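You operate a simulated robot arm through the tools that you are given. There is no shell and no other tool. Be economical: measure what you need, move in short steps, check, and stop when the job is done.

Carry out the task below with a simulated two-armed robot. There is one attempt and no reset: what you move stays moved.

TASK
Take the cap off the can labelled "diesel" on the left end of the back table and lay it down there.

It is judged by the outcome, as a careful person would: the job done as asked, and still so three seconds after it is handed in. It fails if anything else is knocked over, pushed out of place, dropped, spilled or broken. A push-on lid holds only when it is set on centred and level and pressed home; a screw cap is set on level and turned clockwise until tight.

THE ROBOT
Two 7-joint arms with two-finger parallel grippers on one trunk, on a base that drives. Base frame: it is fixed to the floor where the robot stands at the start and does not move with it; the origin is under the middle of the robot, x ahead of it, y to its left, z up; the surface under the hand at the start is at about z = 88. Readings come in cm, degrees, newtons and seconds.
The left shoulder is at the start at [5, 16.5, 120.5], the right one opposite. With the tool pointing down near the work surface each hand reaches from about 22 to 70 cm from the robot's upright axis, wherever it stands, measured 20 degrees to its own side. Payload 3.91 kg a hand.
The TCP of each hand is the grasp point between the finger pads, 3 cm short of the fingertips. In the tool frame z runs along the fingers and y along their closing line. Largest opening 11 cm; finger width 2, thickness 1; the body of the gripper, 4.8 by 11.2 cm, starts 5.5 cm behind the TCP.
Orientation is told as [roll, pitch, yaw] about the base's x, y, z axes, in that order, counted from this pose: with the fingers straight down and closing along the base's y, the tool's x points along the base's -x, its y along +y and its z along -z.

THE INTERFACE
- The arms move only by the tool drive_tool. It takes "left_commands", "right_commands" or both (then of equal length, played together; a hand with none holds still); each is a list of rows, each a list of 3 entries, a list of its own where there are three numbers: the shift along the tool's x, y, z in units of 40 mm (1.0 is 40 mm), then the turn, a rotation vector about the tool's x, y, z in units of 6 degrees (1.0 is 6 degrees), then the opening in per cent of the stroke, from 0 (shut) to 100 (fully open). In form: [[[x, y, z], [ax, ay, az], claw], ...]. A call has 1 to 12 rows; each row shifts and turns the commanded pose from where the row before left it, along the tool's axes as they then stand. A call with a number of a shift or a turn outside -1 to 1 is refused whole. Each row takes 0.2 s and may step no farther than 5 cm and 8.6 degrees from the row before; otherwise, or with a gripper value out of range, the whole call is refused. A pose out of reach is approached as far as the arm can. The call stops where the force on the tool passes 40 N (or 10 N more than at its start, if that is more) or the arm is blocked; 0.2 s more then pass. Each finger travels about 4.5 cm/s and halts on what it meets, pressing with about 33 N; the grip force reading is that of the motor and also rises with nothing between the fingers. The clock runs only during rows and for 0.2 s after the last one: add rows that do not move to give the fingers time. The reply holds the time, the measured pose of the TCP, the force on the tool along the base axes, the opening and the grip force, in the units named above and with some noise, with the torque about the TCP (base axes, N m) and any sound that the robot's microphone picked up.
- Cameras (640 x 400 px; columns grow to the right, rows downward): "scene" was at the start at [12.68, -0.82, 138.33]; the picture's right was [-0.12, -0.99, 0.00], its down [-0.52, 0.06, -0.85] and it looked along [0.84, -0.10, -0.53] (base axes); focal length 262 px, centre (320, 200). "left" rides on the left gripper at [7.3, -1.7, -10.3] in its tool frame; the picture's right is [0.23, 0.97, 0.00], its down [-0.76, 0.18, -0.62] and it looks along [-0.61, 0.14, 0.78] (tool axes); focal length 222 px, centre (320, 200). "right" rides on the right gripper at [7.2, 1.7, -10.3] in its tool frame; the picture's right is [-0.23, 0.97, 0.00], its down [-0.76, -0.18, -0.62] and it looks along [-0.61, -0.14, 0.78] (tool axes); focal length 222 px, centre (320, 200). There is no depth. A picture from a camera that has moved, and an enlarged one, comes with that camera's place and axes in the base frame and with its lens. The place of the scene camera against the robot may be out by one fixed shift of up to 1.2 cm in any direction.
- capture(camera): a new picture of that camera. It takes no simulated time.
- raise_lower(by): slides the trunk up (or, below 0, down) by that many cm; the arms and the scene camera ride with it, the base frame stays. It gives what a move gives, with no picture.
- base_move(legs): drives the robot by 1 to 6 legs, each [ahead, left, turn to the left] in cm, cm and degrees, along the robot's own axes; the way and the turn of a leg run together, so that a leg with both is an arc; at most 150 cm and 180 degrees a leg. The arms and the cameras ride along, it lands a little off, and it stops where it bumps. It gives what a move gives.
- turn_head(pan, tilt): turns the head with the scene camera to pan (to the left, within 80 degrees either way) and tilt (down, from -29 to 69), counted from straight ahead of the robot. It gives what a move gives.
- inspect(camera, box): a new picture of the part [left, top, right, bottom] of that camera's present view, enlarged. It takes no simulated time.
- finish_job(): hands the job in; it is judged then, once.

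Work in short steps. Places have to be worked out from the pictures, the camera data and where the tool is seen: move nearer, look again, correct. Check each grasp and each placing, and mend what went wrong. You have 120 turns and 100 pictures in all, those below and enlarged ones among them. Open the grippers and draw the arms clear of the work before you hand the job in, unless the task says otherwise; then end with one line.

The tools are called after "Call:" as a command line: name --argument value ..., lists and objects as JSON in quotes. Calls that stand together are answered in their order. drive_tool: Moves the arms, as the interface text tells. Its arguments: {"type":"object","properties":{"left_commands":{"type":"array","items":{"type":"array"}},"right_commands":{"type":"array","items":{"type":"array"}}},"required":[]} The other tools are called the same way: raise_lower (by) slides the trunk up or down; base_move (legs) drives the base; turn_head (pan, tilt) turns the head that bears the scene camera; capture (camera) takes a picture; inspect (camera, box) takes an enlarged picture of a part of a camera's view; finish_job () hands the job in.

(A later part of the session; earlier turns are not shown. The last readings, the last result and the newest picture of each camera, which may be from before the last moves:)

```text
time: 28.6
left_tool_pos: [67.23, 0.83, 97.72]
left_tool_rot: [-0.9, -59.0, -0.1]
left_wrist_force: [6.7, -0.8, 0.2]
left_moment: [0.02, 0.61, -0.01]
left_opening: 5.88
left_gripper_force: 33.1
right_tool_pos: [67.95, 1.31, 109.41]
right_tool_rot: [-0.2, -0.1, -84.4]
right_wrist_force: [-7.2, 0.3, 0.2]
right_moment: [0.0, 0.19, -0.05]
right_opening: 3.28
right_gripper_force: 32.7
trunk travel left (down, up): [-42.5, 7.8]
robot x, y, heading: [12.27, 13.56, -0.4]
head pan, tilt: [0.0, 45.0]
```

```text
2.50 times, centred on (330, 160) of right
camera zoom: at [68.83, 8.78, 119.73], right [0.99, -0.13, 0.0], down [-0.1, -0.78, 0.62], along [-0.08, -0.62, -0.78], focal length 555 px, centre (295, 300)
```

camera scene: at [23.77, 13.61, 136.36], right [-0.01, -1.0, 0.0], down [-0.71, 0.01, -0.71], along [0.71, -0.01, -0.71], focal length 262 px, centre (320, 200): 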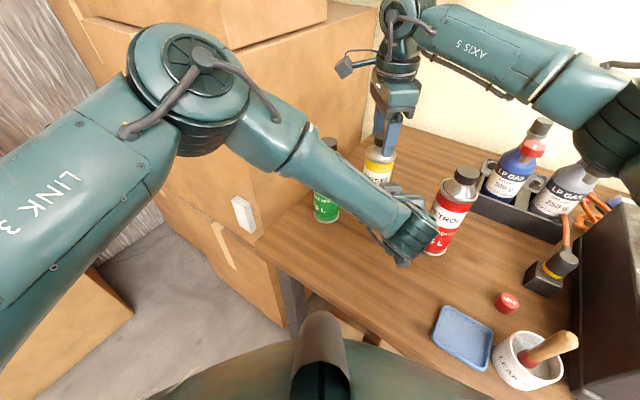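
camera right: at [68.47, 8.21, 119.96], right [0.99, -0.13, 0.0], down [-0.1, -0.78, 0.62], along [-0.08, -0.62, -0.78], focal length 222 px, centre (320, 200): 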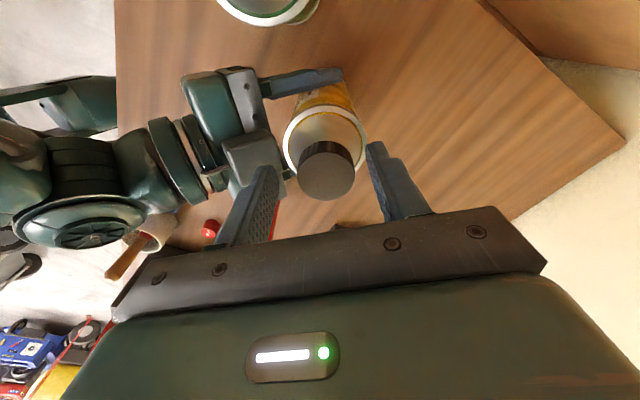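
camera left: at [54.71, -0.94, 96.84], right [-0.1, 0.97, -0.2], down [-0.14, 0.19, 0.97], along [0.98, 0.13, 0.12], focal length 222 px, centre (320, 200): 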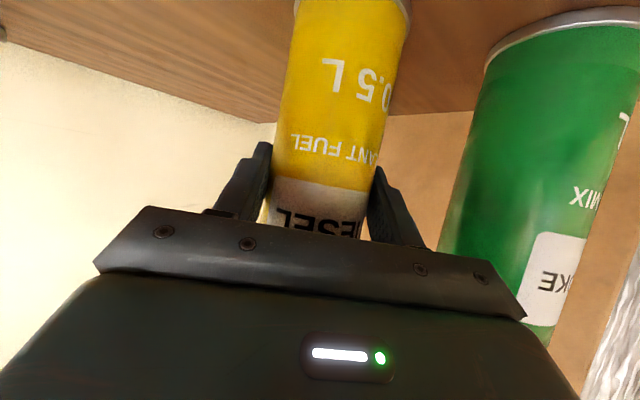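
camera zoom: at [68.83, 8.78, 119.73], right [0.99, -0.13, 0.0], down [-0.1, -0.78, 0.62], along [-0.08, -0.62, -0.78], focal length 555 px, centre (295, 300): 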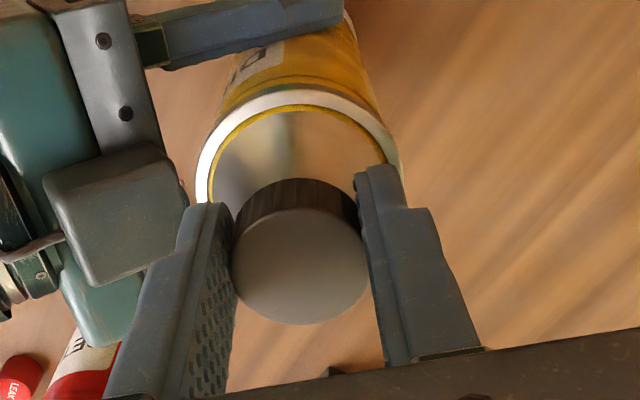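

Both hands grip firmly. Now I turn the cap 24° counter-clockwise while the left hand holds the can.

Call:
drive_tool --right_commands '[[[0, -0.03, 0], [0, 0, -1], 5], [[0, 0, 0], [0, 0, -1], 5], [[0, 0, 0], [0, 0, -1], 5], [[0, 0, 0], [0, 0, -1], 5]]'

Call:
inspect --camera "right" --box '[220, 80, 440, 240]'

Call:
capture --camera "left"

```text
time: 29.6
left_tool_pos: [67.38, 0.71, 97.76]
left_tool_rot: [-0.8, -59.0, -0.1]
left_wrist_force: [8.8, 3.1, 0.1]
left_moment: [-0.23, 0.61, 0.03]
left_opening: 5.91
left_gripper_force: 33.1
right_tool_pos: [67.71, 1.29, 109.5]
right_tool_rot: [-0.2, 0.0, -60.4]
right_wrist_force: [-8.9, -2.9, 2.2]
right_moment: [-0.14, 0.3, -0.07]
right_opening: 3.3
right_gripper_force: 33.3
trunk travel left (down, up): [-42.5, 7.8]
robot x, y, heading: [11.91, 13.29, -0.3]
head pan, tilt: [0.0, 45.0]
```

```text
2.50 times, centred on (330, 160) of right
camera zoom: at [65.55, 8.52, 119.71], right [0.96, 0.29, 0.0], down [0.22, -0.75, 0.62], along [0.18, -0.6, -0.78], focal length 555 px, centre (295, 300)
```

zoom: 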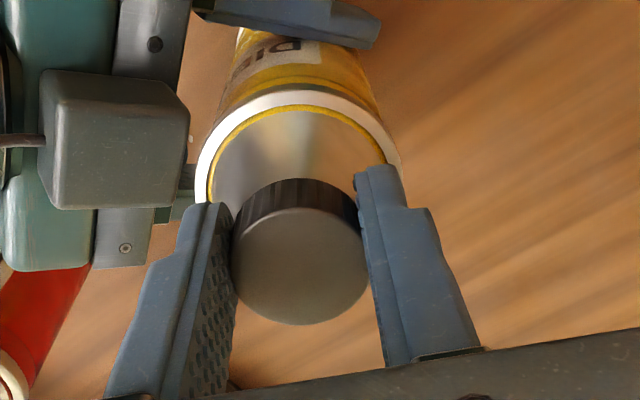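

```text
60 pictures are left
camera left: at [54.74, -0.91, 96.85], right [-0.1, 0.97, -0.2], down [-0.14, 0.19, 0.97], along [0.98, 0.13, 0.12], focal length 222 px, centre (320, 200)
```

left: 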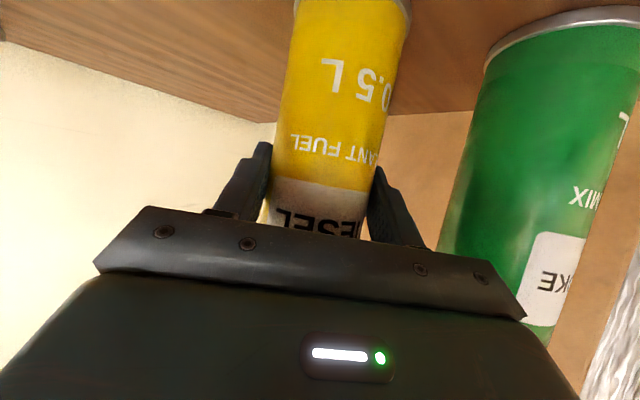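

The can now stays still while the cap turns. I continue 42° more with a slight lift and ease the sideways offset.

Call:
drive_tool --right_commands '[[[0.01, -0.07, -0.01], [0, 0, -1], 5], [[0, 0, -0.01], [0, 0, -1], 5], [[0, 0, -0.01], [0, 0, -1], 5], [[0, 0, -0.01], [0, 0, -1], 5], [[0, 0, -0.01], [0, 0, -1], 5], [[0, 0, -0.01], [0, 0, -1], 5], [[0, 0, -0.01], [0, 0, -1], 5]]'

Call:
capture --camera "right"

Call:
capture --camera "scene"

```text
time: 31.2
left_tool_pos: [67.39, 0.82, 97.86]
left_tool_rot: [-0.8, -59.1, 0.1]
left_wrist_force: [2.4, 9.7, 7.5]
left_moment: [-0.63, 0.04, 0.05]
left_opening: 5.87
left_gripper_force: 33.2
right_tool_pos: [67.63, 1.23, 109.71]
right_tool_rot: [-0.2, 0.0, -18.3]
right_wrist_force: [-3.2, -10.6, -8.4]
right_moment: [-0.51, 0.26, -0.04]
right_opening: 3.27
right_gripper_force: 32.9
trunk travel left (down, up): [-42.5, 7.8]
robot x, y, heading: [11.84, 13.54, -0.4]
head pan, tilt: [0.0, 45.0]
```

```text
59 pictures are left
camera right: at [61.2, 5.17, 119.97], right [0.52, 0.85, 0.0], down [0.67, -0.41, 0.62], along [0.53, -0.33, -0.78], focal length 222 px, centre (320, 200)
```

right: 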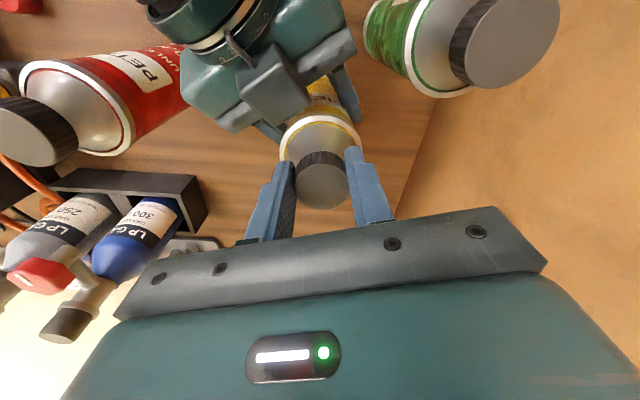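

```text
58 pictures are left
camera scene: at [23.77, 13.6, 136.36], right [-0.01, -1.0, 0.0], down [-0.71, 0.01, -0.71], along [0.71, -0.01, -0.71], focal length 262 px, centre (320, 200)
```

scene: 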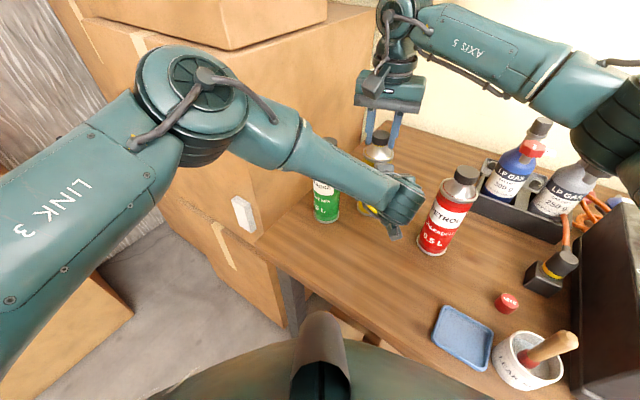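

The upward pull of 8 N shows the thread still holds; I relax the pull and side offset and turn 60° more.

Call:
drive_tool --right_commands '[[[0, -0.07, 0.04], [0, 0, -1], 5], [[0, 0, 0], [0, 0, -1], 5], [[0, 0, 0], [0, 0, -1], 5], [[0, 0, 0], [0, 0, -1], 5], [[0, 0, 0], [0, 0, -1], 5], [[0, 0, -0.01], [0, 0, -1], 5], [[0, 0, 0], [0, 0, -1], 5], [[0, 0, -0.01], [0, 0, -1], 5], [[0, 0, 0], [0, 0, -1], 5], [[0, 0, -0.01], [0, 0, -1], 5]]'

Call:
capture --camera "right"

```text
time: 33.4
left_tool_pos: [67.26, 0.92, 97.59]
left_tool_rot: [-0.8, -59.0, 0.0]
left_wrist_force: [-5.8, 21.6, 3.9]
left_moment: [-1.09, -0.75, 0.2]
left_opening: 5.89
left_gripper_force: 33.4
right_tool_pos: [67.59, 0.78, 109.56]
right_tool_rot: [-0.2, 0.1, 38.5]
right_wrist_force: [4.6, -20.6, -1.7]
right_moment: [-1.04, 0.39, -0.1]
right_opening: 3.29
right_gripper_force: 33.2
right hand out of reach, approached as far as the arm can: row 10
trunk travel left (down, up): [-42.5, 7.8]
robot x, y, heading: [11.75, 13.1, -0.3]
head pan, tilt: [0.0, 45.0]
```

```text
57 pictures are left
camera right: at [60.76, -2.26, 119.98], right [-0.43, 0.9, 0.0], down [0.71, 0.34, 0.62], along [0.56, 0.26, -0.78], focal length 222 px, centre (320, 200)
```

right: 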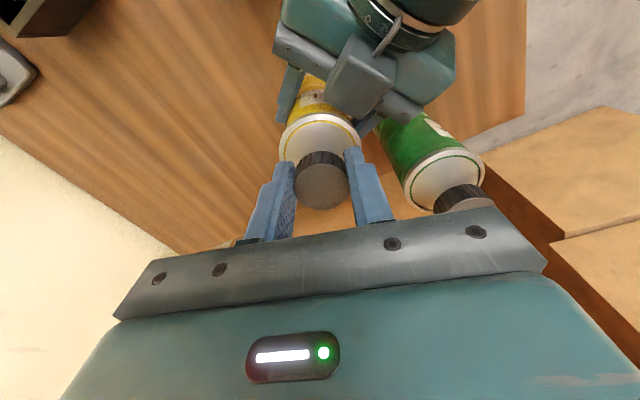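

The wrist reached its limit at +38°. I release the cap, see where it sits, and wind the hand back.

Call:
drive_tool --right_commands '[[[0, 0, 0], [0, 0, 0], 35], [[0, 0, 0], [0, 0, 0], 45], [[0, 0, 0], [0, 0, 0], 55], [[0, 0, 0], [0, 0, 0], 55], [[0, 0, 0], [0, 0, 1], 55], [[0, 0, 0], [0, 0, 1], 55], [[0, 0, 0], [0, 0, 1], 55], [[0, 0, 0], [0, 0, 1], 55], [[0, 0, 0], [0, 0, 1], 55], [[0, 0, 0], [0, 0, 1], 55]]'

Call:
capture --camera "right"

```text
time: 35.6
left_tool_pos: [67.3, 0.73, 97.69]
left_tool_rot: [-0.9, -59.0, -0.2]
left_wrist_force: [-0.1, 0.1, 0.0]
left_moment: [0.0, 0.02, -0.03]
left_opening: 5.86
left_gripper_force: 32.8
right_tool_pos: [67.71, 0.99, 109.61]
right_tool_rot: [0.0, 0.1, 2.5]
right_wrist_force: [0.1, 1.2, -0.2]
right_moment: [0.02, -0.03, -0.02]
right_opening: 6.05
right_gripper_force: 0.0
trunk travel left (down, up): [-42.5, 7.8]
robot x, y, heading: [11.9, 13.57, -0.2]
head pan, tilt: [0.0, 45.0]
```

```text
56 pictures are left
camera right: at [60.17, 2.43, 119.94], right [0.18, 0.98, 0.0], down [0.77, -0.14, 0.62], along [0.61, -0.12, -0.78], focal length 222 px, centre (320, 200)
```

right: 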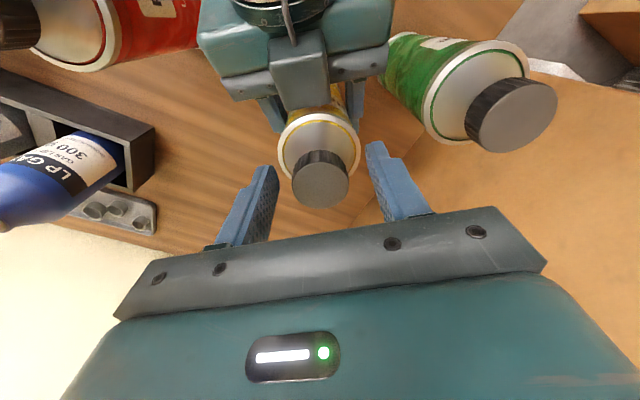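

Cap is well centred under the TCP now. I wind back further to about −135° for a long stroke.

Call:
drive_tool --right_commands '[[[0, 0, 0], [0, 0, 1], 55], [[0, 0, 0], [0, 0, 1], 55], [[0, 0, 0], [0, 0, 1], 55], [[0, 0, 0], [0, 0, 1], 55], [[0, 0, 0], [0, 0, 1], 55], [[0, 0, 0], [0, 0, 1], 55], [[0, 0, 0], [0, 0, 1], 55], [[0, 0, 0], [0, 0, 1], 55], [[0, 0, 0], [0, 0, 1], 55], [[0, 0, 0], [0, 0, 1], 55], [[0, 0, 0], [0, 0, 1], 55], [[0, 0, 0], [0, 0, 1], 55]]'

Call:
drive_tool --right_commands '[[[0, 0, 0], [0, 0, 1], 55], [[0, 0, 0], [0, 0, 1], 55], [[0, 0, 0], [0, 0, 1], 55], [[0, 0, 0], [0, 0, 1], 55], [[0, 0, 0], [0, 0, 1], 55], [[0, 0, 0], [0, 0, 1], 55], [[0, 0, 0], [0, 0, 1], 55], [[0, 0, 0], [0, 0, 1], 55], [[0, 0, 0], [0, 0, 1], 55], [[0, 0, 0], [0, 0, 1], 55], [[0, 0, 0], [0, 0, 1], 55]]'

Call:
capture --camera "right"

```text
time: 38.2
left_tool_pos: [67.29, 0.74, 97.61]
left_tool_rot: [-0.8, -59.0, -0.2]
left_wrist_force: [0.6, -0.4, 0.0]
left_moment: [0.0, -0.01, -0.04]
left_opening: 5.88
left_gripper_force: 32.9
right_tool_pos: [67.5, 0.77, 109.69]
right_tool_rot: [0.0, 0.0, -69.7]
right_wrist_force: [-0.2, 0.0, 0.0]
right_moment: [0.0, 0.03, -0.01]
right_opening: 6.06
right_gripper_force: 0.0
trunk travel left (down, up): [-42.5, 7.8]
robot x, y, heading: [11.84, 13.38, -0.3]
head pan, tilt: [0.0, 45.0]
```

```text
time: 40.6
left_tool_pos: [67.38, 0.53, 97.68]
left_tool_rot: [-0.7, -59.0, 0.0]
left_wrist_force: [0.1, -0.4, -0.4]
left_moment: [-0.02, 0.02, 0.01]
left_opening: 5.85
left_gripper_force: 33.2
right_tool_pos: [67.52, 1.09, 109.67]
right_tool_rot: [0.1, 0.0, -135.4]
right_wrist_force: [1.0, -0.4, 0.1]
right_moment: [0.02, 0.01, 0.01]
right_opening: 6.05
right_gripper_force: 0.0
trunk travel left (down, up): [-42.5, 7.8]
robot x, y, heading: [12.1, 12.79, -0.4]
head pan, tilt: [0.0, 45.0]
```

```text
55 pictures are left
camera right: at [73.75, 4.93, 119.92], right [0.52, -0.85, 0.0], down [-0.67, -0.41, 0.62], along [-0.53, -0.32, -0.78], focal length 222 px, centre (320, 200)
```

right: 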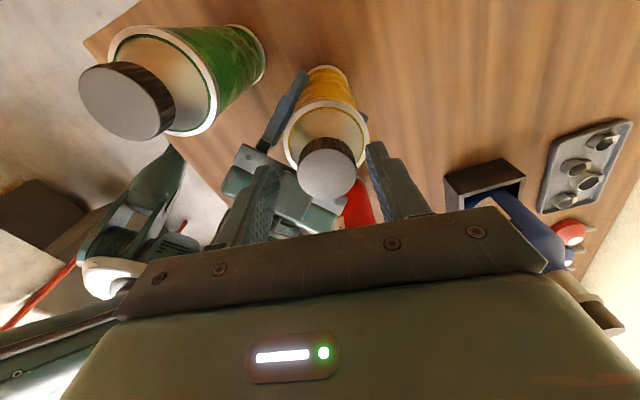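

Cap appears ~0.5 cm off; I take the mean of the estimates, correct by half, and re-grip.

Call:
drive_tool --right_commands '[[[0.06, 0.07, 0.02], [0, 0, 0], 50], [[0, 0, 0], [0, 0, 0], 40], [[0, 0, 0], [0, 0, 0], 30], [[0, 0, 0], [0, 0, 0], 20], [[0, 0, 0], [0, 0, 0], 5], [[0, 0, 0], [0, 0, -1], 5], [[0, 0, 0], [0, 0, -1], 5], [[0, 0, 0], [0, 0, -1], 5], [[0, 0, 0], [0, 0, -1], 5], [[0, 0, 0], [0, 0, -1], 5], [[0, 0, 0], [0, 0, -1], 5]]'

Call:
drive_tool --right_commands '[[[0, 0, 0], [0, 0, -1], 5], [[0, 0, 0], [0, 0, -1], 5], [[0, 0, -0.01], [0, 0, -1], 5], [[0, 0, 0], [0, 0, -1], 5], [[0, 0, -0.01], [0, 0, -1], 5], [[0, 0, 0], [0, 0, -1], 5], [[0, 0, -0.01], [0, 0, -1], 5], [[0, 0, 0], [0, 0, -1], 5]]'

Call:
capture --camera "right"

```text
time: 43.0
left_tool_pos: [67.44, 0.74, 97.58]
left_tool_rot: [-0.8, -59.0, -0.2]
left_wrist_force: [-8.2, 9.6, 0.0]
left_moment: [-0.39, -0.75, 0.06]
left_opening: 5.88
left_gripper_force: 32.8
right_tool_pos: [67.81, 1.03, 109.6]
right_tool_rot: [0.1, -0.1, -99.3]
right_wrist_force: [7.7, -8.1, 2.7]
right_moment: [-0.56, -0.13, 0.0]
right_opening: 3.31
right_gripper_force: 33.4
trunk travel left (down, up): [-42.5, 7.8]
robot x, y, heading: [12.02, 13.45, -0.4]
head pan, tilt: [0.0, 45.0]
```

```text
time: 44.8
left_tool_pos: [67.34, 0.72, 97.74]
left_tool_rot: [-0.8, -59.0, 0.0]
left_wrist_force: [5.5, 7.6, -2.0]
left_moment: [-0.29, 0.6, 0.04]
left_opening: 5.8
left_gripper_force: 32.9
right_tool_pos: [67.96, 0.92, 109.6]
right_tool_rot: [-0.1, 0.0, -51.3]
right_wrist_force: [-5.3, -6.3, 1.4]
right_moment: [-0.52, -0.01, -0.03]
right_opening: 3.31
right_gripper_force: 33.5
trunk travel left (down, up): [-42.5, 7.8]
robot x, y, heading: [11.62, 13.35, -0.4]
head pan, tilt: [0.0, 45.0]
```

```text
54 pictures are left
camera right: at [64.64, 7.75, 120.02], right [0.9, 0.43, 0.0], down [0.34, -0.7, 0.62], along [0.27, -0.56, -0.78], focal length 222 px, centre (320, 200)
```

right: 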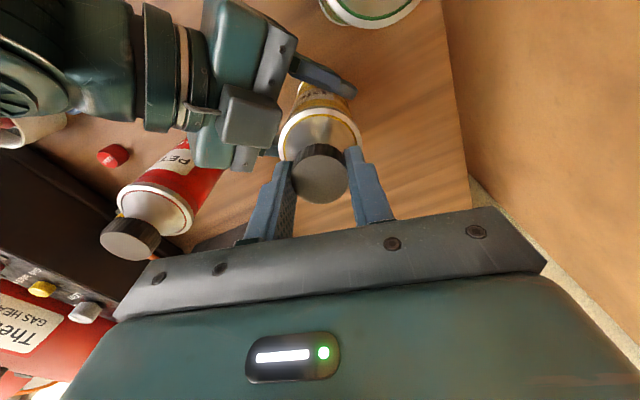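

Forces are moderate and the cap follows. I continue counter-clockwise 72° more.

Call:
drive_tool --right_commands '[[[0, -0.03, 0], [0, 0, -1], 5], [[0, 0, 0], [0, 0, -1], 5], [[0, 0, -0.01], [0, 0, -1], 5], [[0, 0, 0], [0, 0, -1], 5], [[0, 0, -0.01], [0, 0, -1], 5], [[0, 0, 0], [0, 0, -1], 5], [[0, 0, -0.01], [0, 0, -1], 5], [[0, 0, 0], [0, 0, -1], 5], [[0, 0, -0.01], [0, 0, -1], 5], [[0, 0, 0], [0, 0, -1], 5], [[0, 0, -0.01], [0, 0, -1], 5], [[0, 0, 0], [0, 0, -1], 5]]'

Call:
inspect --camera "right" --box '[220, 80, 440, 240]'

```text
time: 47.4
left_tool_pos: [67.28, 0.66, 97.64]
left_tool_rot: [-0.8, -59.0, -0.1]
left_wrist_force: [0.3, 2.8, -0.2]
left_moment: [-0.2, 0.04, 0.03]
left_opening: 5.85
left_gripper_force: 33.2
right_tool_pos: [67.76, 0.86, 109.84]
right_tool_rot: [0.1, 0.0, 20.8]
right_wrist_force: [-0.7, -1.5, -0.2]
right_moment: [-0.01, 0.01, -0.03]
right_opening: 3.32
right_gripper_force: 33.4
trunk travel left (down, up): [-42.5, 7.8]
robot x, y, heading: [11.78, 13.46, -0.6]
head pan, tilt: [0.0, 45.0]
```

```text
2.50 times, centred on (330, 160) of right
camera zoom: at [60.29, -0.01, 120.18], right [-0.13, 0.99, 0.0], down [0.78, 0.1, 0.62], along [0.62, 0.08, -0.78], focal length 555 px, centre (295, 300)
```

zoom: 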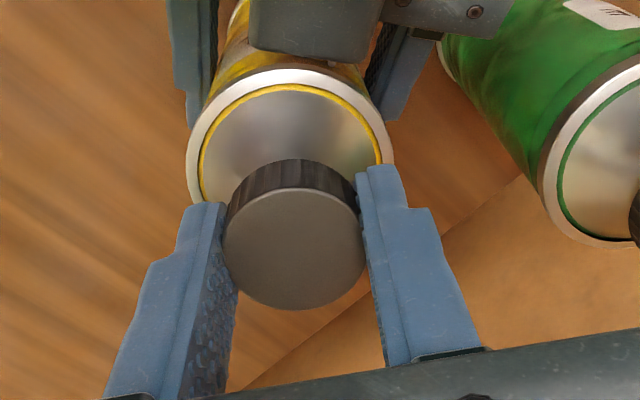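

Forces fell to nearly zero after ~280°: the cap may be free. I test with a gentle 1 cm lift.

Call:
drive_tool --right_commands '[[[0, 0, -0.05], [0, 0, 0], 5], [[0, 0, -0.1], [0, 0, 0], 5], [[0, 0, -0.1], [0, 0, 0], 5]]'

Call:
inspect --camera "right" --box '[220, 80, 440, 240]'

```text
time: 48.2
left_tool_pos: [67.26, 0.69, 97.62]
left_tool_rot: [-0.8, -59.0, -0.2]
left_wrist_force: [0.8, -0.3, 0.3]
left_moment: [0.02, 0.0, -0.01]
left_opening: 5.87
left_gripper_force: 33.6
right_tool_pos: [67.72, 0.79, 110.78]
right_tool_rot: [0.0, 0.0, 20.7]
right_wrist_force: [0.6, 0.0, 0.3]
right_moment: [0.0, -0.05, 0.04]
right_opening: 3.3
right_gripper_force: 32.9
trunk travel left (down, up): [-42.5, 7.8]
robot x, y, heading: [11.68, 13.48, -0.3]
head pan, tilt: [0.0, 45.0]
```

```text
2.50 times, centred on (330, 160) of right
camera zoom: at [60.24, -0.01, 121.15], right [-0.13, 0.99, 0.0], down [0.78, 0.1, 0.62], along [0.62, 0.08, -0.78], focal length 555 px, centre (295, 300)
```

zoom: 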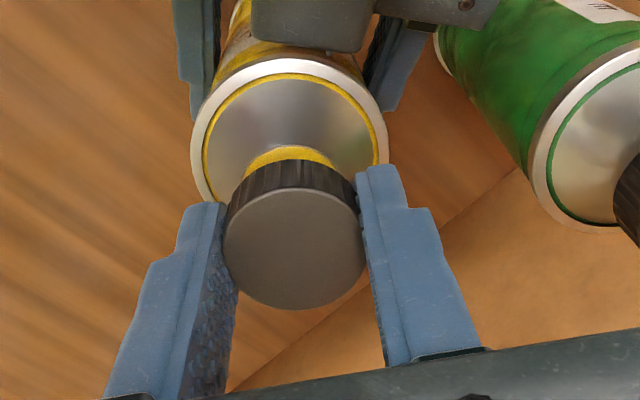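

The cap is off, showing the bare neck. I raise it clear, and open the left hand from the can at the same time.

Call:
drive_tool --right_commands '[[[0, 0, -0.3], [0, 0, 0], 5], [[0, 0, -0.5], [0, 0, 0], 5], [[0, 0, -0.6], [0, 0, 0], 5], [[0, 0, -0.6], [0, 0, 0], 5], [[0, 0, -0.6], [0, 0, 0], 5], [[0, 0, -0.4], [0, 0, 0], 5]]' --left_commands '[[[0, 0, 0], [0, 0, 0], 45], [[0, 0, 0], [0, 0, 0], 45], [[0, 0, 0], [0, 0, 0], 58], [[0, 0, 0], [0, 0, 0], 66], [[0, 0, 0], [0, 0, 0], 74], [[0, 0, 0], [0, 0, 0], 80]]'

Call:
capture --camera "left"

Call:
inspect --camera "scene" --box '[300, 60, 480, 260]'

```text
time: 49.6
left_tool_pos: [67.26, 0.7, 97.74]
left_tool_rot: [-0.8, -59.1, -0.2]
left_wrist_force: [1.0, 0.3, 0.1]
left_moment: [0.02, 0.03, 0.0]
left_opening: 8.81
left_gripper_force: 0.1
right_tool_pos: [67.8, 0.91, 123.0]
right_tool_rot: [0.0, -0.2, 20.7]
right_wrist_force: [-0.3, 0.0, -0.3]
right_moment: [0.01, 0.01, 0.01]
right_opening: 3.32
right_gripper_force: 32.8
trunk travel left (down, up): [-42.5, 7.8]
robot x, y, heading: [11.71, 13.1, -0.5]
head pan, tilt: [0.0, 45.0]
```

```text
51 pictures are left
camera left: at [54.7, -0.93, 96.84], right [-0.1, 0.97, -0.2], down [-0.14, 0.19, 0.97], along [0.98, 0.13, 0.12], focal length 222 px, centre (320, 200)
```

left: 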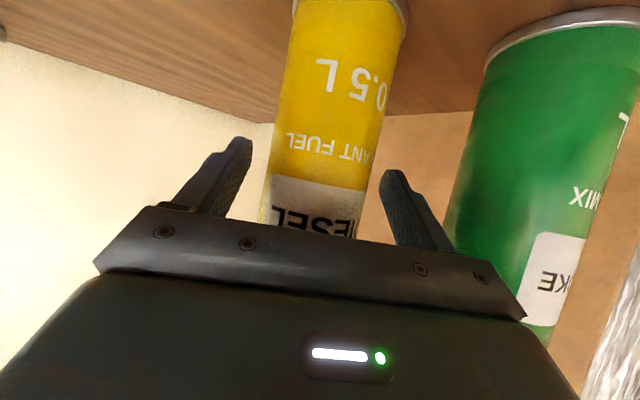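

```text
2.00 times, centred on (390, 160) of scene
camera zoom: at [23.74, 13.61, 136.36], right [-0.01, -1.0, 0.0], down [-0.71, 0.01, -0.71], along [0.71, -0.01, -0.71], focal length 524 px, centre (180, 280)
```

zoom: 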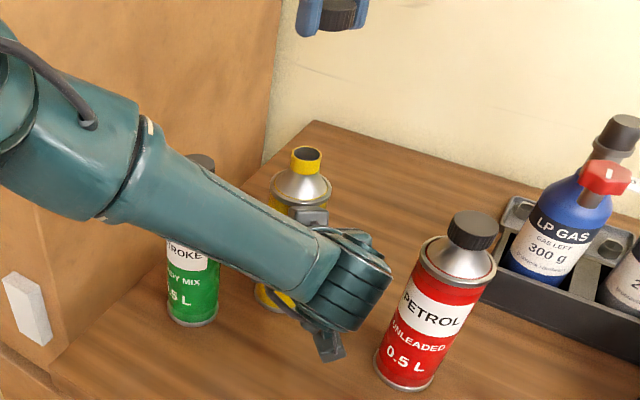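

Cap is off and held high, the can stands open and free. I withdraw the left hand straight back 18 cm.

Call:
drive_tool --left_commands '[[[0.386, 0, -0.643], [0, 0, 0], 80], [[0.386, 0, -0.643], [0, 0, 0], 80], [[0.386, 0, -0.643], [0, 0, 0], 80], [[0.386, 0, -0.643], [0, 0, 0], 80], [[0.386, 0, -0.643], [0, 0, 0], 80], [[0.386, 0, -0.643], [0, 0, 0], 80]]'

Call:
drive_tool --left_commands '[[[-0.67, 0, -0.4], [0, 0, 0], 80], [[-0.67, 0, -0.4], [0, 0, 0], 80], [[-0.67, 0, -0.4], [0, 0, 0], 80], [[-0.67, 0, -0.4], [0, 0, 0], 80], [[-0.67, 0, -0.4], [0, 0, 0], 80], [[-0.67, 0, -0.4], [0, 0, 0], 80], [[-0.67, 0, -0.4], [0, 0, 0], 80], [[-0.67, 0, -0.4], [0, 0, 0], 80]]'

Call:
capture --camera "scene"

```text
time: 51.0
left_tool_pos: [49.46, 1.17, 97.98]
left_tool_rot: [-0.9, -59.1, -0.1]
left_wrist_force: [0.2, -0.1, 0.4]
left_moment: [-0.01, -0.02, -0.02]
left_opening: 8.81
left_gripper_force: 0.1
right_tool_pos: [67.79, 0.8, 122.88]
right_tool_rot: [0.0, 0.0, 20.6]
right_wrist_force: [-0.3, -0.5, 0.2]
right_moment: [-0.02, -0.01, 0.06]
right_opening: 3.3
right_gripper_force: 32.9
trunk travel left (down, up): [-42.5, 7.8]
robot x, y, heading: [11.93, 13.57, -0.1]
head pan, tilt: [0.0, 45.0]
```

```text
time: 52.8
left_tool_pos: [49.55, 1.51, 122.98]
left_tool_rot: [-0.9, -59.0, -0.1]
left_wrist_force: [0.0, -0.1, 0.0]
left_moment: [0.02, 0.02, 0.02]
left_opening: 8.82
left_gripper_force: 0.1
right_tool_pos: [67.75, 0.72, 122.94]
right_tool_rot: [0.1, 0.0, 20.6]
right_wrist_force: [-0.4, 0.5, -0.3]
right_moment: [0.05, -0.02, 0.03]
right_opening: 3.3
right_gripper_force: 33.0
trunk travel left (down, up): [-42.5, 7.8]
robot x, y, heading: [11.52, 13.18, -0.5]
head pan, tilt: [0.0, 45.0]
```

```text
49 pictures are left
camera scene: at [23.72, 13.61, 136.36], right [-0.01, -1.0, 0.0], down [-0.71, 0.01, -0.71], along [0.71, -0.01, -0.71], focal length 262 px, centre (320, 200)
```

scene: 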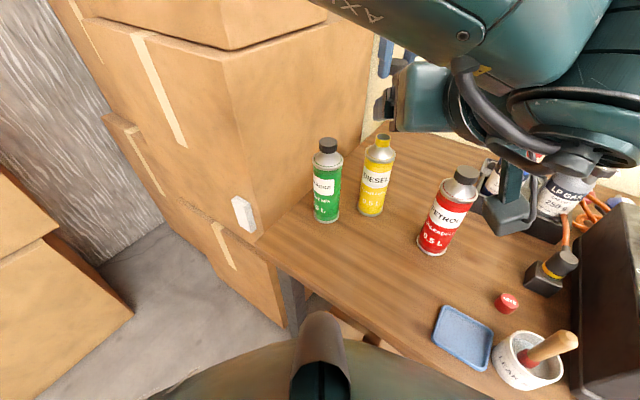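

All cans stand. I level the left hand back to fingers-down, then return it to the left where it was.

Call:
drive_tool --left_commands '[[[0, 0, 0], [0, 1, 0], 80], [[0, 0, 0], [0, 1, 0], 80], [[0, 0, 0], [0, 1, 0], 80], [[0, 0, 0], [0, 1, 0], 80], [[0, 0, 0], [0, 1, 0], 80], [[0, 0, 0], [0, 1, 0], 80], [[0, 0, 0], [0, 1, 0], 80], [[0, 0, 0], [0, 1, 0], 80], [[0, 0, 0], [0, 1, 0], 80], [[0, 0, 0], [0, 1, 0], 80]]'

Call:
drive_tool --left_commands '[[[0.5, 0.9, 0], [0, 0, 0], 80], [[0.5, 0.9, 0], [0, 0, 0], 80], [[0.5, 0.9, 0], [0, 0, 0], 80], [[0.4, 0.9, 0], [0, 0, 0], 80], [[0.2, 0.9, 0], [0, 0, 0], 80], [[0.1, 0.9, 0], [0, 0, 0], 80]]'

Call:
capture --camera "scene"

```text
time: 55.0
left_tool_pos: [49.48, 1.28, 122.56]
left_tool_rot: [-0.4, 1.0, -0.7]
left_wrist_force: [-0.1, -0.4, 0.3]
left_moment: [0.02, 0.0, -0.01]
left_opening: 8.8
left_gripper_force: 0.1
right_tool_pos: [67.75, 0.81, 123.04]
right_tool_rot: [-0.1, 0.0, 20.6]
right_wrist_force: [-0.2, 0.2, -0.3]
right_moment: [0.02, -0.01, 0.03]
right_opening: 3.29
right_gripper_force: 33.3
trunk travel left (down, up): [-42.5, 7.8]
robot x, y, heading: [12.15, 13.39, -0.2]
head pan, tilt: [0.0, 45.0]
```

```text
time: 56.4
left_tool_pos: [41.01, 22.93, 122.76]
left_tool_rot: [-0.5, 1.0, -0.7]
left_wrist_force: [-0.4, -0.2, 0.3]
left_moment: [0.02, 0.0, -0.01]
left_opening: 8.79
left_gripper_force: 0.2
right_tool_pos: [67.72, 0.9, 122.95]
right_tool_rot: [-0.1, 0.0, 20.6]
right_wrist_force: [-0.4, 0.3, 0.3]
right_moment: [0.02, 0.04, -0.02]
right_opening: 3.3
right_gripper_force: 33.0
trunk travel left (down, up): [-42.5, 7.8]
robot x, y, heading: [12.01, 13.44, -0.4]
head pan, tilt: [0.0, 45.0]
```

```text
48 pictures are left
camera scene: at [23.73, 13.71, 136.37], right [-0.01, -1.0, 0.0], down [-0.71, 0.0, -0.71], along [0.71, -0.01, -0.71], focal length 262 px, centre (320, 200)
```

scene: 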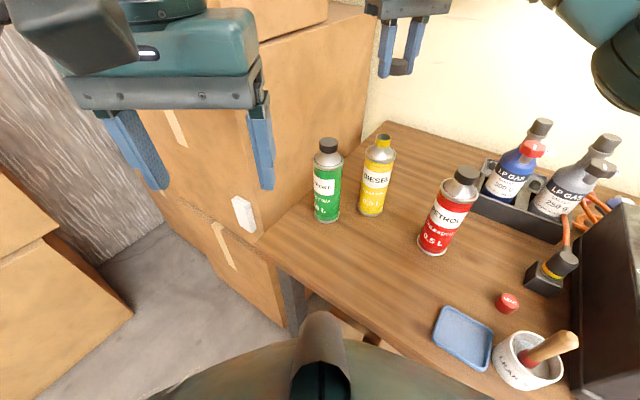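

Left hand is out of the way. I carry the cap to above the free spot (54, 3) in front of the diesel can.

Call:
drive_tool --right_commands '[[[0.606, 0.34, 0], [0, 0, 0], 5], [[0.606, 0.34, 0], [0, 0, 0], 5], [[0.606, 0.34, 0], [0, 0, 0], 5], [[0.606, 0.34, 0], [0, 0, 0], 5], [[0.606, 0.34, 0], [0, 0, 0], 5]]'

Call:
capture --camera "right"

Call:
capture --camera "scene"

```text
time: 57.6
left_tool_pos: [41.12, 22.91, 122.59]
left_tool_rot: [-0.4, 1.0, -0.8]
left_wrist_force: [-0.1, 0.9, 0.9]
left_moment: [-0.01, -0.02, 0.0]
left_opening: 8.79
left_gripper_force: 0.2
right_tool_pos: [53.92, 3.04, 122.64]
right_tool_rot: [0.0, 0.0, 20.5]
right_wrist_force: [0.2, -0.1, -0.1]
right_moment: [0.01, -0.03, -0.02]
right_opening: 3.29
right_gripper_force: 33.4
trunk travel left (down, up): [-42.5, 7.8]
robot x, y, heading: [12.06, 13.48, -0.3]
head pan, tilt: [0.0, 45.0]
```

```text
47 pictures are left
camera right: at [46.39, 2.13, 133.01], right [-0.13, 0.99, 0.0], down [0.78, 0.1, 0.62], along [0.62, 0.08, -0.78], focal length 222 px, centre (320, 200)
```

right: 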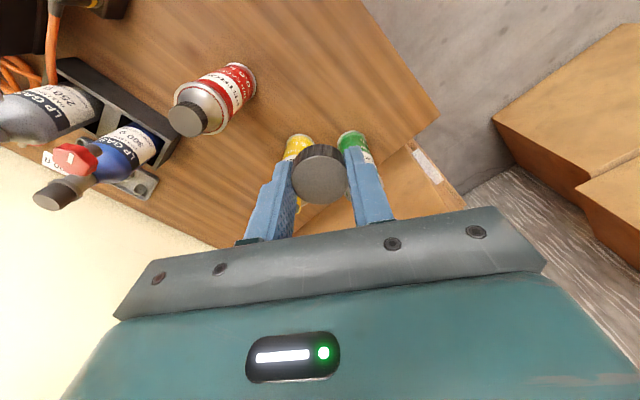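

```text
46 pictures are left
camera scene: at [23.71, 13.61, 136.37], right [-0.01, -1.0, 0.0], down [-0.71, 0.01, -0.71], along [0.71, -0.01, -0.71], focal length 262 px, centre (320, 200)
```

scene: 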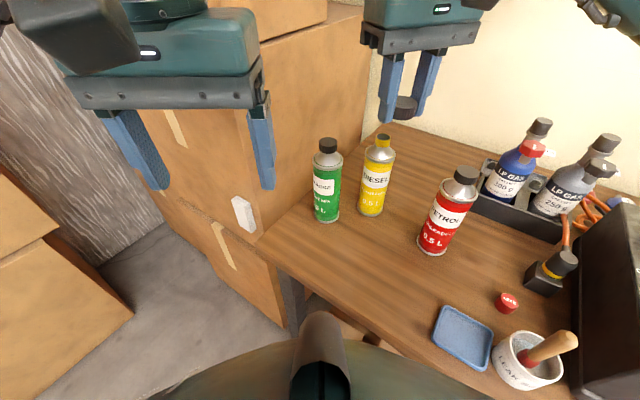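

Spot below is clear; I lower ~28 cm.

Call:
drive_tool --right_commands '[[[0, 0, 0.8], [0, 0, 0], 5], [[0, 0, 0.8], [0, 0, 0], 5], [[0, 0, 0.8], [0, 0, 0], 5], [[0, 0, 0.8], [0, 0, 0], 5], [[0, 0, 0.8], [0, 0, 0], 5], [[0, 0, 0.8], [0, 0, 0], 5], [[0, 0, 0.8], [0, 0, 0], 5], [[0, 0, 0.8], [0, 0, 0], 5], [[0, 0, 0.6], [0, 0, 0], 5]]'

Call:
capture --camera "right"

Call:
inspect --camera "scene" --box '[300, 160, 460, 300]'

```text
time: 59.6
left_tool_pos: [41.11, 22.87, 122.71]
left_tool_rot: [-0.4, 0.9, -0.9]
left_wrist_force: [-0.2, -0.4, 0.1]
left_moment: [-0.03, -0.01, -0.01]
left_opening: 8.81
left_gripper_force: 0.1
right_tool_pos: [54.12, 2.79, 94.58]
right_tool_rot: [0.0, 0.0, 20.6]
right_wrist_force: [0.2, -0.6, 0.1]
right_moment: [-0.02, -0.03, 0.0]
right_opening: 3.31
right_gripper_force: 33.6
trunk travel left (down, up): [-42.5, 7.8]
robot x, y, heading: [11.66, 13.46, -0.4]
head pan, tilt: [0.0, 45.0]
```

```text
45 pictures are left
camera right: at [46.6, 1.95, 104.97], right [-0.13, 0.99, 0.0], down [0.77, 0.1, 0.62], along [0.62, 0.08, -0.78], focal length 222 px, centre (320, 200)
```

right: 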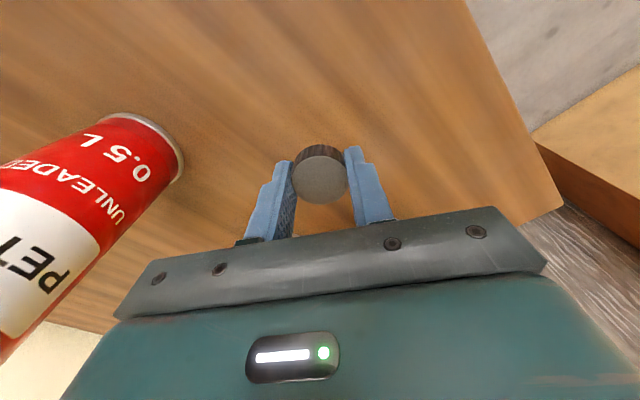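

```text
2.86 times, centred on (380, 230) of scene
camera zoom: at [23.76, 13.6, 136.37], right [-0.01, -1.0, 0.0], down [-0.71, 0.01, -0.71], along [0.71, -0.01, -0.71], focal length 748 px, centre (149, 114)
```

zoom: 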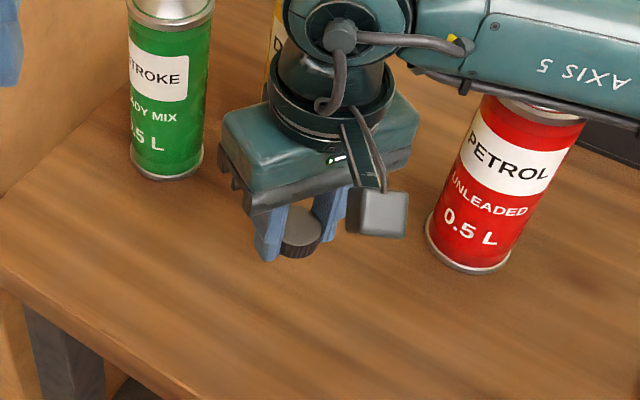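

The right forearm passes close over the petrol can; I check that clearance before going lower.

Call:
capture --camera "scene"

Call:
capture --camera "left"

```text
43 pictures are left
camera scene: at [23.76, 13.6, 136.37], right [-0.01, -1.0, 0.0], down [-0.71, 0.01, -0.71], along [0.71, -0.01, -0.71], focal length 262 px, centre (320, 200)
```

scene: 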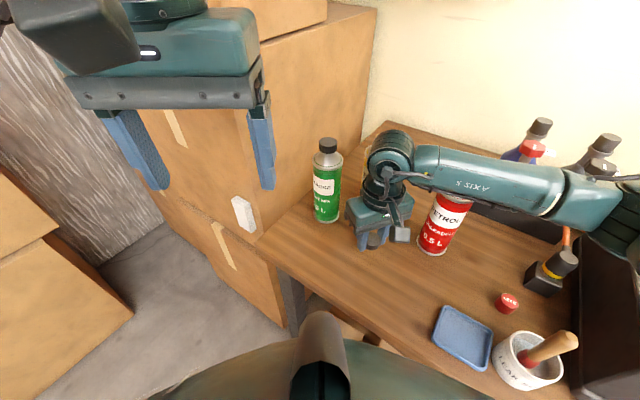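

```text
42 pictures are left
camera left: at [34.02, 21.24, 133.18], right [-0.21, 0.98, 0.0], down [0.77, 0.17, 0.61], along [0.59, 0.13, -0.79], focal length 222 px, centre (320, 200)
```

left: 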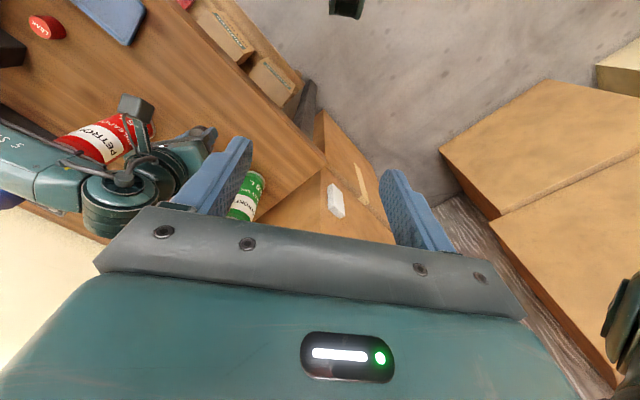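

The forearm and elbow are too low beside the petrol can in this posture. I raise the cap again, then back the base off leftward so the arm reaches the spot from the front instead.

Call:
drive_tool --right_commands '[[[0, 0, -0.6], [0, 0, 0], 5], [[0, 0, -0.8], [0, 0, 0], 5], [[0, 0, -0.8], [0, 0, 0], 5], [[0, 0, -0.8], [0, 0, 0], 5], [[0, 0, -0.8], [0, 0, 0], 5], [[0, 0, -0.8], [0, 0, 0], 5], [[0, 0, -0.8], [0, 0, 0], 5], [[0, 0, -0.8], [0, 0, 0], 5], [[0, 0, -0.8], [0, 0, 0], 5]]'

Call:
capture --camera "scene"

```text
time: 61.6
left_tool_pos: [41.16, 22.91, 122.64]
left_tool_rot: [-0.5, 0.9, -0.8]
left_wrist_force: [-1.0, -1.0, -0.2]
left_moment: [-0.03, 0.02, 0.05]
left_opening: 8.8
left_gripper_force: 0.1
right_tool_pos: [53.95, 3.01, 122.83]
right_tool_rot: [0.0, 0.0, 20.6]
right_wrist_force: [0.2, -0.5, 0.0]
right_moment: [0.04, -0.02, 0.01]
right_opening: 3.31
right_gripper_force: 32.7
trunk travel left (down, up): [-42.5, 7.8]
robot x, y, heading: [11.68, 13.1, -0.3]
head pan, tilt: [0.0, 45.0]
```

```text
41 pictures are left
camera scene: at [23.71, 13.63, 136.36], right [-0.01, -1.0, 0.0], down [-0.71, 0.0, -0.71], along [0.71, -0.01, -0.71], focal length 262 px, centre (320, 200)
```

scene: 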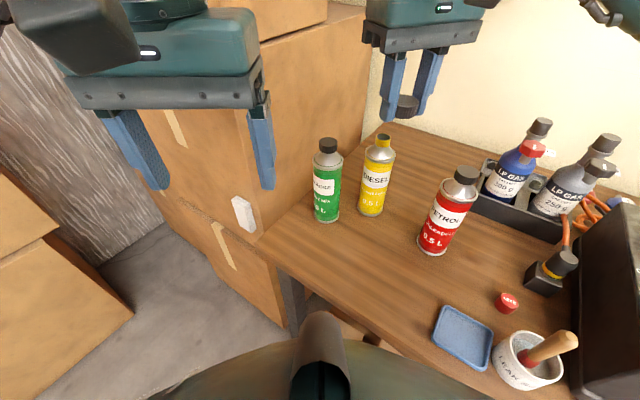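

Nothing disturbed. Now I drive back 14 cm and left 15 cm.

Call:
base_move --legs '[[-14, 15, 0]]'

Call:
capture --camera "scene"

```text
time: 63.5
left_tool_pos: [26.67, 37.54, 122.93]
left_tool_rot: [-0.1, 0.8, -0.2]
left_wrist_force: [0.1, -0.1, -0.4]
left_moment: [0.0, -0.01, -0.01]
left_opening: 8.78
left_gripper_force: 0.1
right_tool_pos: [39.63, 17.59, 122.82]
right_tool_rot: [0.2, -0.2, 21.1]
right_wrist_force: [-0.4, -0.3, -0.1]
right_moment: [-0.01, 0.0, -0.02]
right_opening: 3.32
right_gripper_force: 32.7
trunk travel left (down, up): [-42.5, 7.8]
robot x, y, heading: [-2.37, 28.24, 0.1]
head pan, tilt: [0.0, 45.0]
```

```text
40 pictures are left
camera scene: at [9.33, 28.15, 136.44], right [0.0, -1.0, 0.0], down [-0.71, 0.0, -0.71], along [0.71, 0.0, -0.71], focal length 262 px, centre (320, 200)
```

scene: 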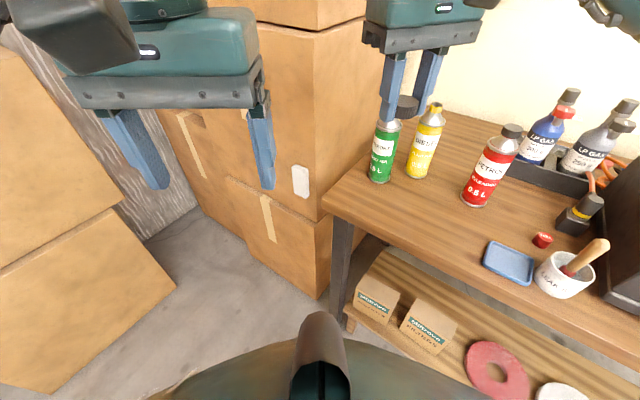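

Now the spot is ahead. I move the cap at height over (54.5, 4.5).

Call:
drive_tool --right_commands '[[[-0.46, -0.88, 0], [0, 0, 0], 5], [[-0.46, -0.88, 0], [0, 0, 0], 5], [[-0.46, -0.88, 0], [0, 0, 0], 5], [[-0.46, -0.88, 0], [0, 0, 0], 5], [[-0.46, -0.88, 0], [0, 0, 0], 5]]'

Call:
drive_tool --right_commands '[[[0, 0, 0.8], [0, 0, 0], 5], [[0, 0, 0.8], [0, 0, 0], 5], [[0, 0, 0.8], [0, 0, 0], 5], [[0, 0, 0.8], [0, 0, 0], 5], [[0, 0, 0.6], [0, 0, 0], 5]]'

Call:
capture --camera "scene"

```text
time: 64.7
left_tool_pos: [26.57, 37.66, 122.87]
left_tool_rot: [0.0, 0.8, -0.3]
left_wrist_force: [0.3, 1.0, 0.0]
left_moment: [0.03, 0.0, -0.03]
left_opening: 8.82
left_gripper_force: 0.1
right_tool_pos: [54.66, 4.95, 123.0]
right_tool_rot: [0.1, -0.1, 21.1]
right_wrist_force: [-0.5, -0.7, 0.1]
right_moment: [0.01, 0.02, 0.03]
right_opening: 3.31
right_gripper_force: 33.0
trunk travel left (down, up): [-42.5, 7.8]
robot x, y, heading: [-2.52, 28.49, 0.1]
head pan, tilt: [0.0, 45.0]
```

```text
time: 65.9
left_tool_pos: [26.57, 37.68, 122.77]
left_tool_rot: [-0.1, 0.7, -0.3]
left_wrist_force: [-0.3, 0.5, -0.3]
left_moment: [-0.03, 0.02, 0.01]
left_opening: 8.8
left_gripper_force: 0.0
right_tool_pos: [54.61, 4.68, 107.64]
right_tool_rot: [0.1, -0.2, 21.1]
right_wrist_force: [0.5, 0.0, -0.1]
right_moment: [0.0, -0.06, 0.01]
right_opening: 3.27
right_gripper_force: 33.1
trunk travel left (down, up): [-42.5, 7.8]
robot x, y, heading: [-2.42, 28.78, 0.2]
head pan, tilt: [0.0, 45.0]
```

```text
39 pictures are left
camera scene: at [9.31, 28.14, 136.4], right [0.0, -1.0, 0.0], down [-0.71, 0.0, -0.71], along [0.71, 0.0, -0.71], focal length 262 px, centre (320, 200)
```

scene: 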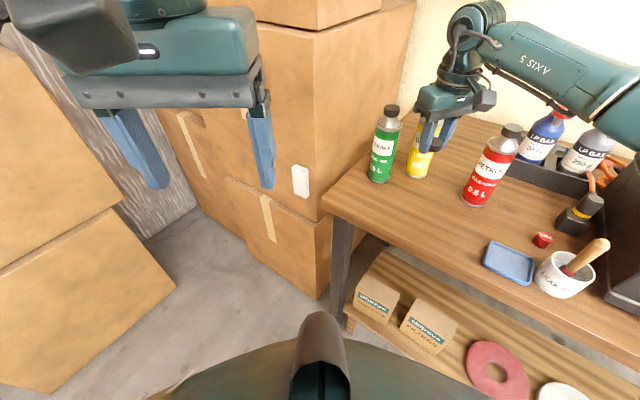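

The elbow still swings out over the petrol can. Backing the base ~7 cm more will straighten the arm so the forearm comes from the front; the hand is in free space now.

Call:
base_move --legs '[[-7, 0, 0]]'

Call:
drive_tool --right_commands '[[[-0.8, -0.31, 0], [0, 0, 0], 5], [[-0.8, -0.31, 0], [0, 0, 0], 5]]'

Call:
capture --camera "scene"

```text
time: 66.9
left_tool_pos: [19.36, 38.03, 122.71]
left_tool_rot: [-0.3, 0.9, 0.0]
left_wrist_force: [0.8, 0.1, -0.3]
left_moment: [-0.02, -0.06, 0.01]
left_opening: 8.8
left_gripper_force: 0.1
right_tool_pos: [47.54, 5.21, 107.58]
right_tool_rot: [0.0, 0.0, 21.1]
right_wrist_force: [-0.2, 0.0, -0.6]
right_moment: [-0.02, -0.02, -0.01]
right_opening: 3.3
right_gripper_force: 32.6
trunk travel left (down, up): [-42.5, 7.8]
robot x, y, heading: [-9.8, 27.96, 0.3]
head pan, tilt: [0.0, 45.0]
```

```text
time: 67.5
left_tool_pos: [19.53, 38.15, 122.81]
left_tool_rot: [-0.4, 0.9, -0.1]
left_wrist_force: [0.4, 0.9, -1.0]
left_moment: [-0.01, 0.0, 0.01]
left_opening: 8.82
left_gripper_force: 0.1
right_tool_pos: [49.83, 5.21, 107.4]
right_tool_rot: [-0.1, 0.0, 21.1]
right_wrist_force: [0.0, -0.1, -0.6]
right_moment: [-0.03, 0.0, -0.01]
right_opening: 3.3
right_gripper_force: 33.3
right hand out of reach, approached as far as the arm can: row 1, 2
trunk travel left (down, up): [-42.5, 7.8]
robot x, y, heading: [-9.8, 28.37, 0.1]
head pan, tilt: [0.0, 45.0]
```

```text
38 pictures are left
camera scene: at [2.31, 28.65, 136.37], right [0.0, -1.0, 0.0], down [-0.71, 0.0, -0.71], along [0.71, 0.0, -0.71], focal length 262 px, centre (320, 200)
```

scene: 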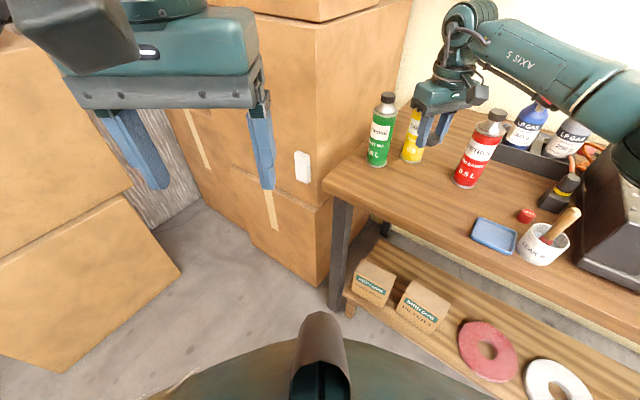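

Now the arm is nearly straight with the elbow in front of the table. I drive forward 4 cm to bring the cap well inside the edge.

Call:
base_move --legs '[[4, 0, 0]]'

Call:
drive_tool --right_commands '[[[0, 0, 0.3], [0, 0, 0], 5], [[0, 0, 0.6], [0, 0, 0], 5], [[0, 0, 0.6], [0, 0, 0], 5]]'

Call:
capture --camera "scene"

Call:
capture --camera "right"

```text
time: 68.4
left_tool_pos: [23.77, 38.04, 122.65]
left_tool_rot: [-0.4, 1.1, -0.3]
left_wrist_force: [0.7, 0.4, 0.3]
left_moment: [-0.01, -0.04, -0.01]
left_opening: 8.81
left_gripper_force: 0.1
right_tool_pos: [54.01, 5.04, 107.43]
right_tool_rot: [0.0, 0.1, 21.0]
right_wrist_force: [-0.5, 1.0, -0.6]
right_moment: [0.01, 0.01, -0.01]
right_opening: 3.3
right_gripper_force: 33.4
trunk travel left (down, up): [-42.5, 7.8]
robot x, y, heading: [-5.48, 28.31, -0.1]
head pan, tilt: [0.0, 45.0]
```

```text
time: 69.2
left_tool_pos: [23.67, 37.97, 122.79]
left_tool_rot: [-0.5, 0.9, -0.4]
left_wrist_force: [-0.1, 0.3, -1.0]
left_moment: [-0.02, 0.02, 0.01]
left_opening: 8.8
left_gripper_force: 0.0
right_tool_pos: [53.77, 5.29, 101.59]
right_tool_rot: [0.0, 0.0, 21.0]
right_wrist_force: [0.1, -0.4, 0.9]
right_moment: [0.04, 0.01, 0.0]
right_opening: 3.3
right_gripper_force: 32.9
trunk travel left (down, up): [-42.5, 7.8]
robot x, y, heading: [-5.6, 28.3, -0.2]
head pan, tilt: [0.0, 45.0]
```

```text
37 pictures are left
camera scene: at [6.38, 28.63, 136.36], right [0.0, -1.0, 0.0], down [-0.71, 0.0, -0.71], along [0.71, 0.0, -0.71], focal length 262 px, centre (320, 200)
```

scene: 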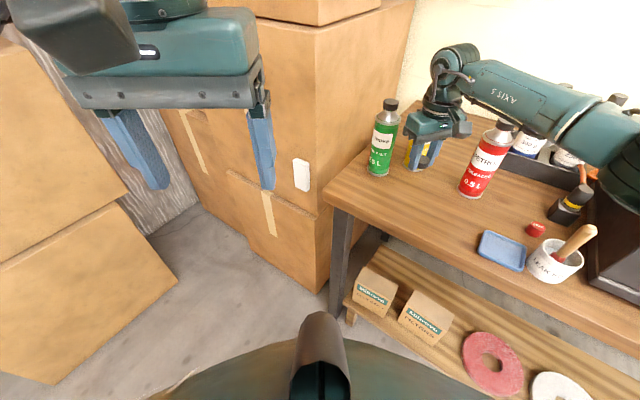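

```text
36 pictures are left
camera right: at [46.25, 4.4, 111.88], right [-0.14, 0.99, 0.0], down [0.77, 0.11, 0.62], along [0.62, 0.09, -0.78], focal length 222 px, centre (320, 200)
```

right: 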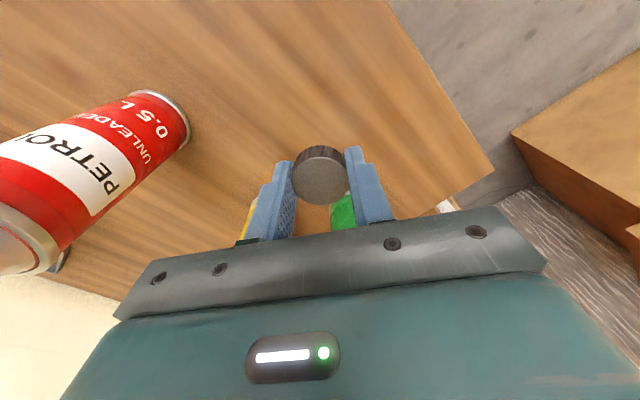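

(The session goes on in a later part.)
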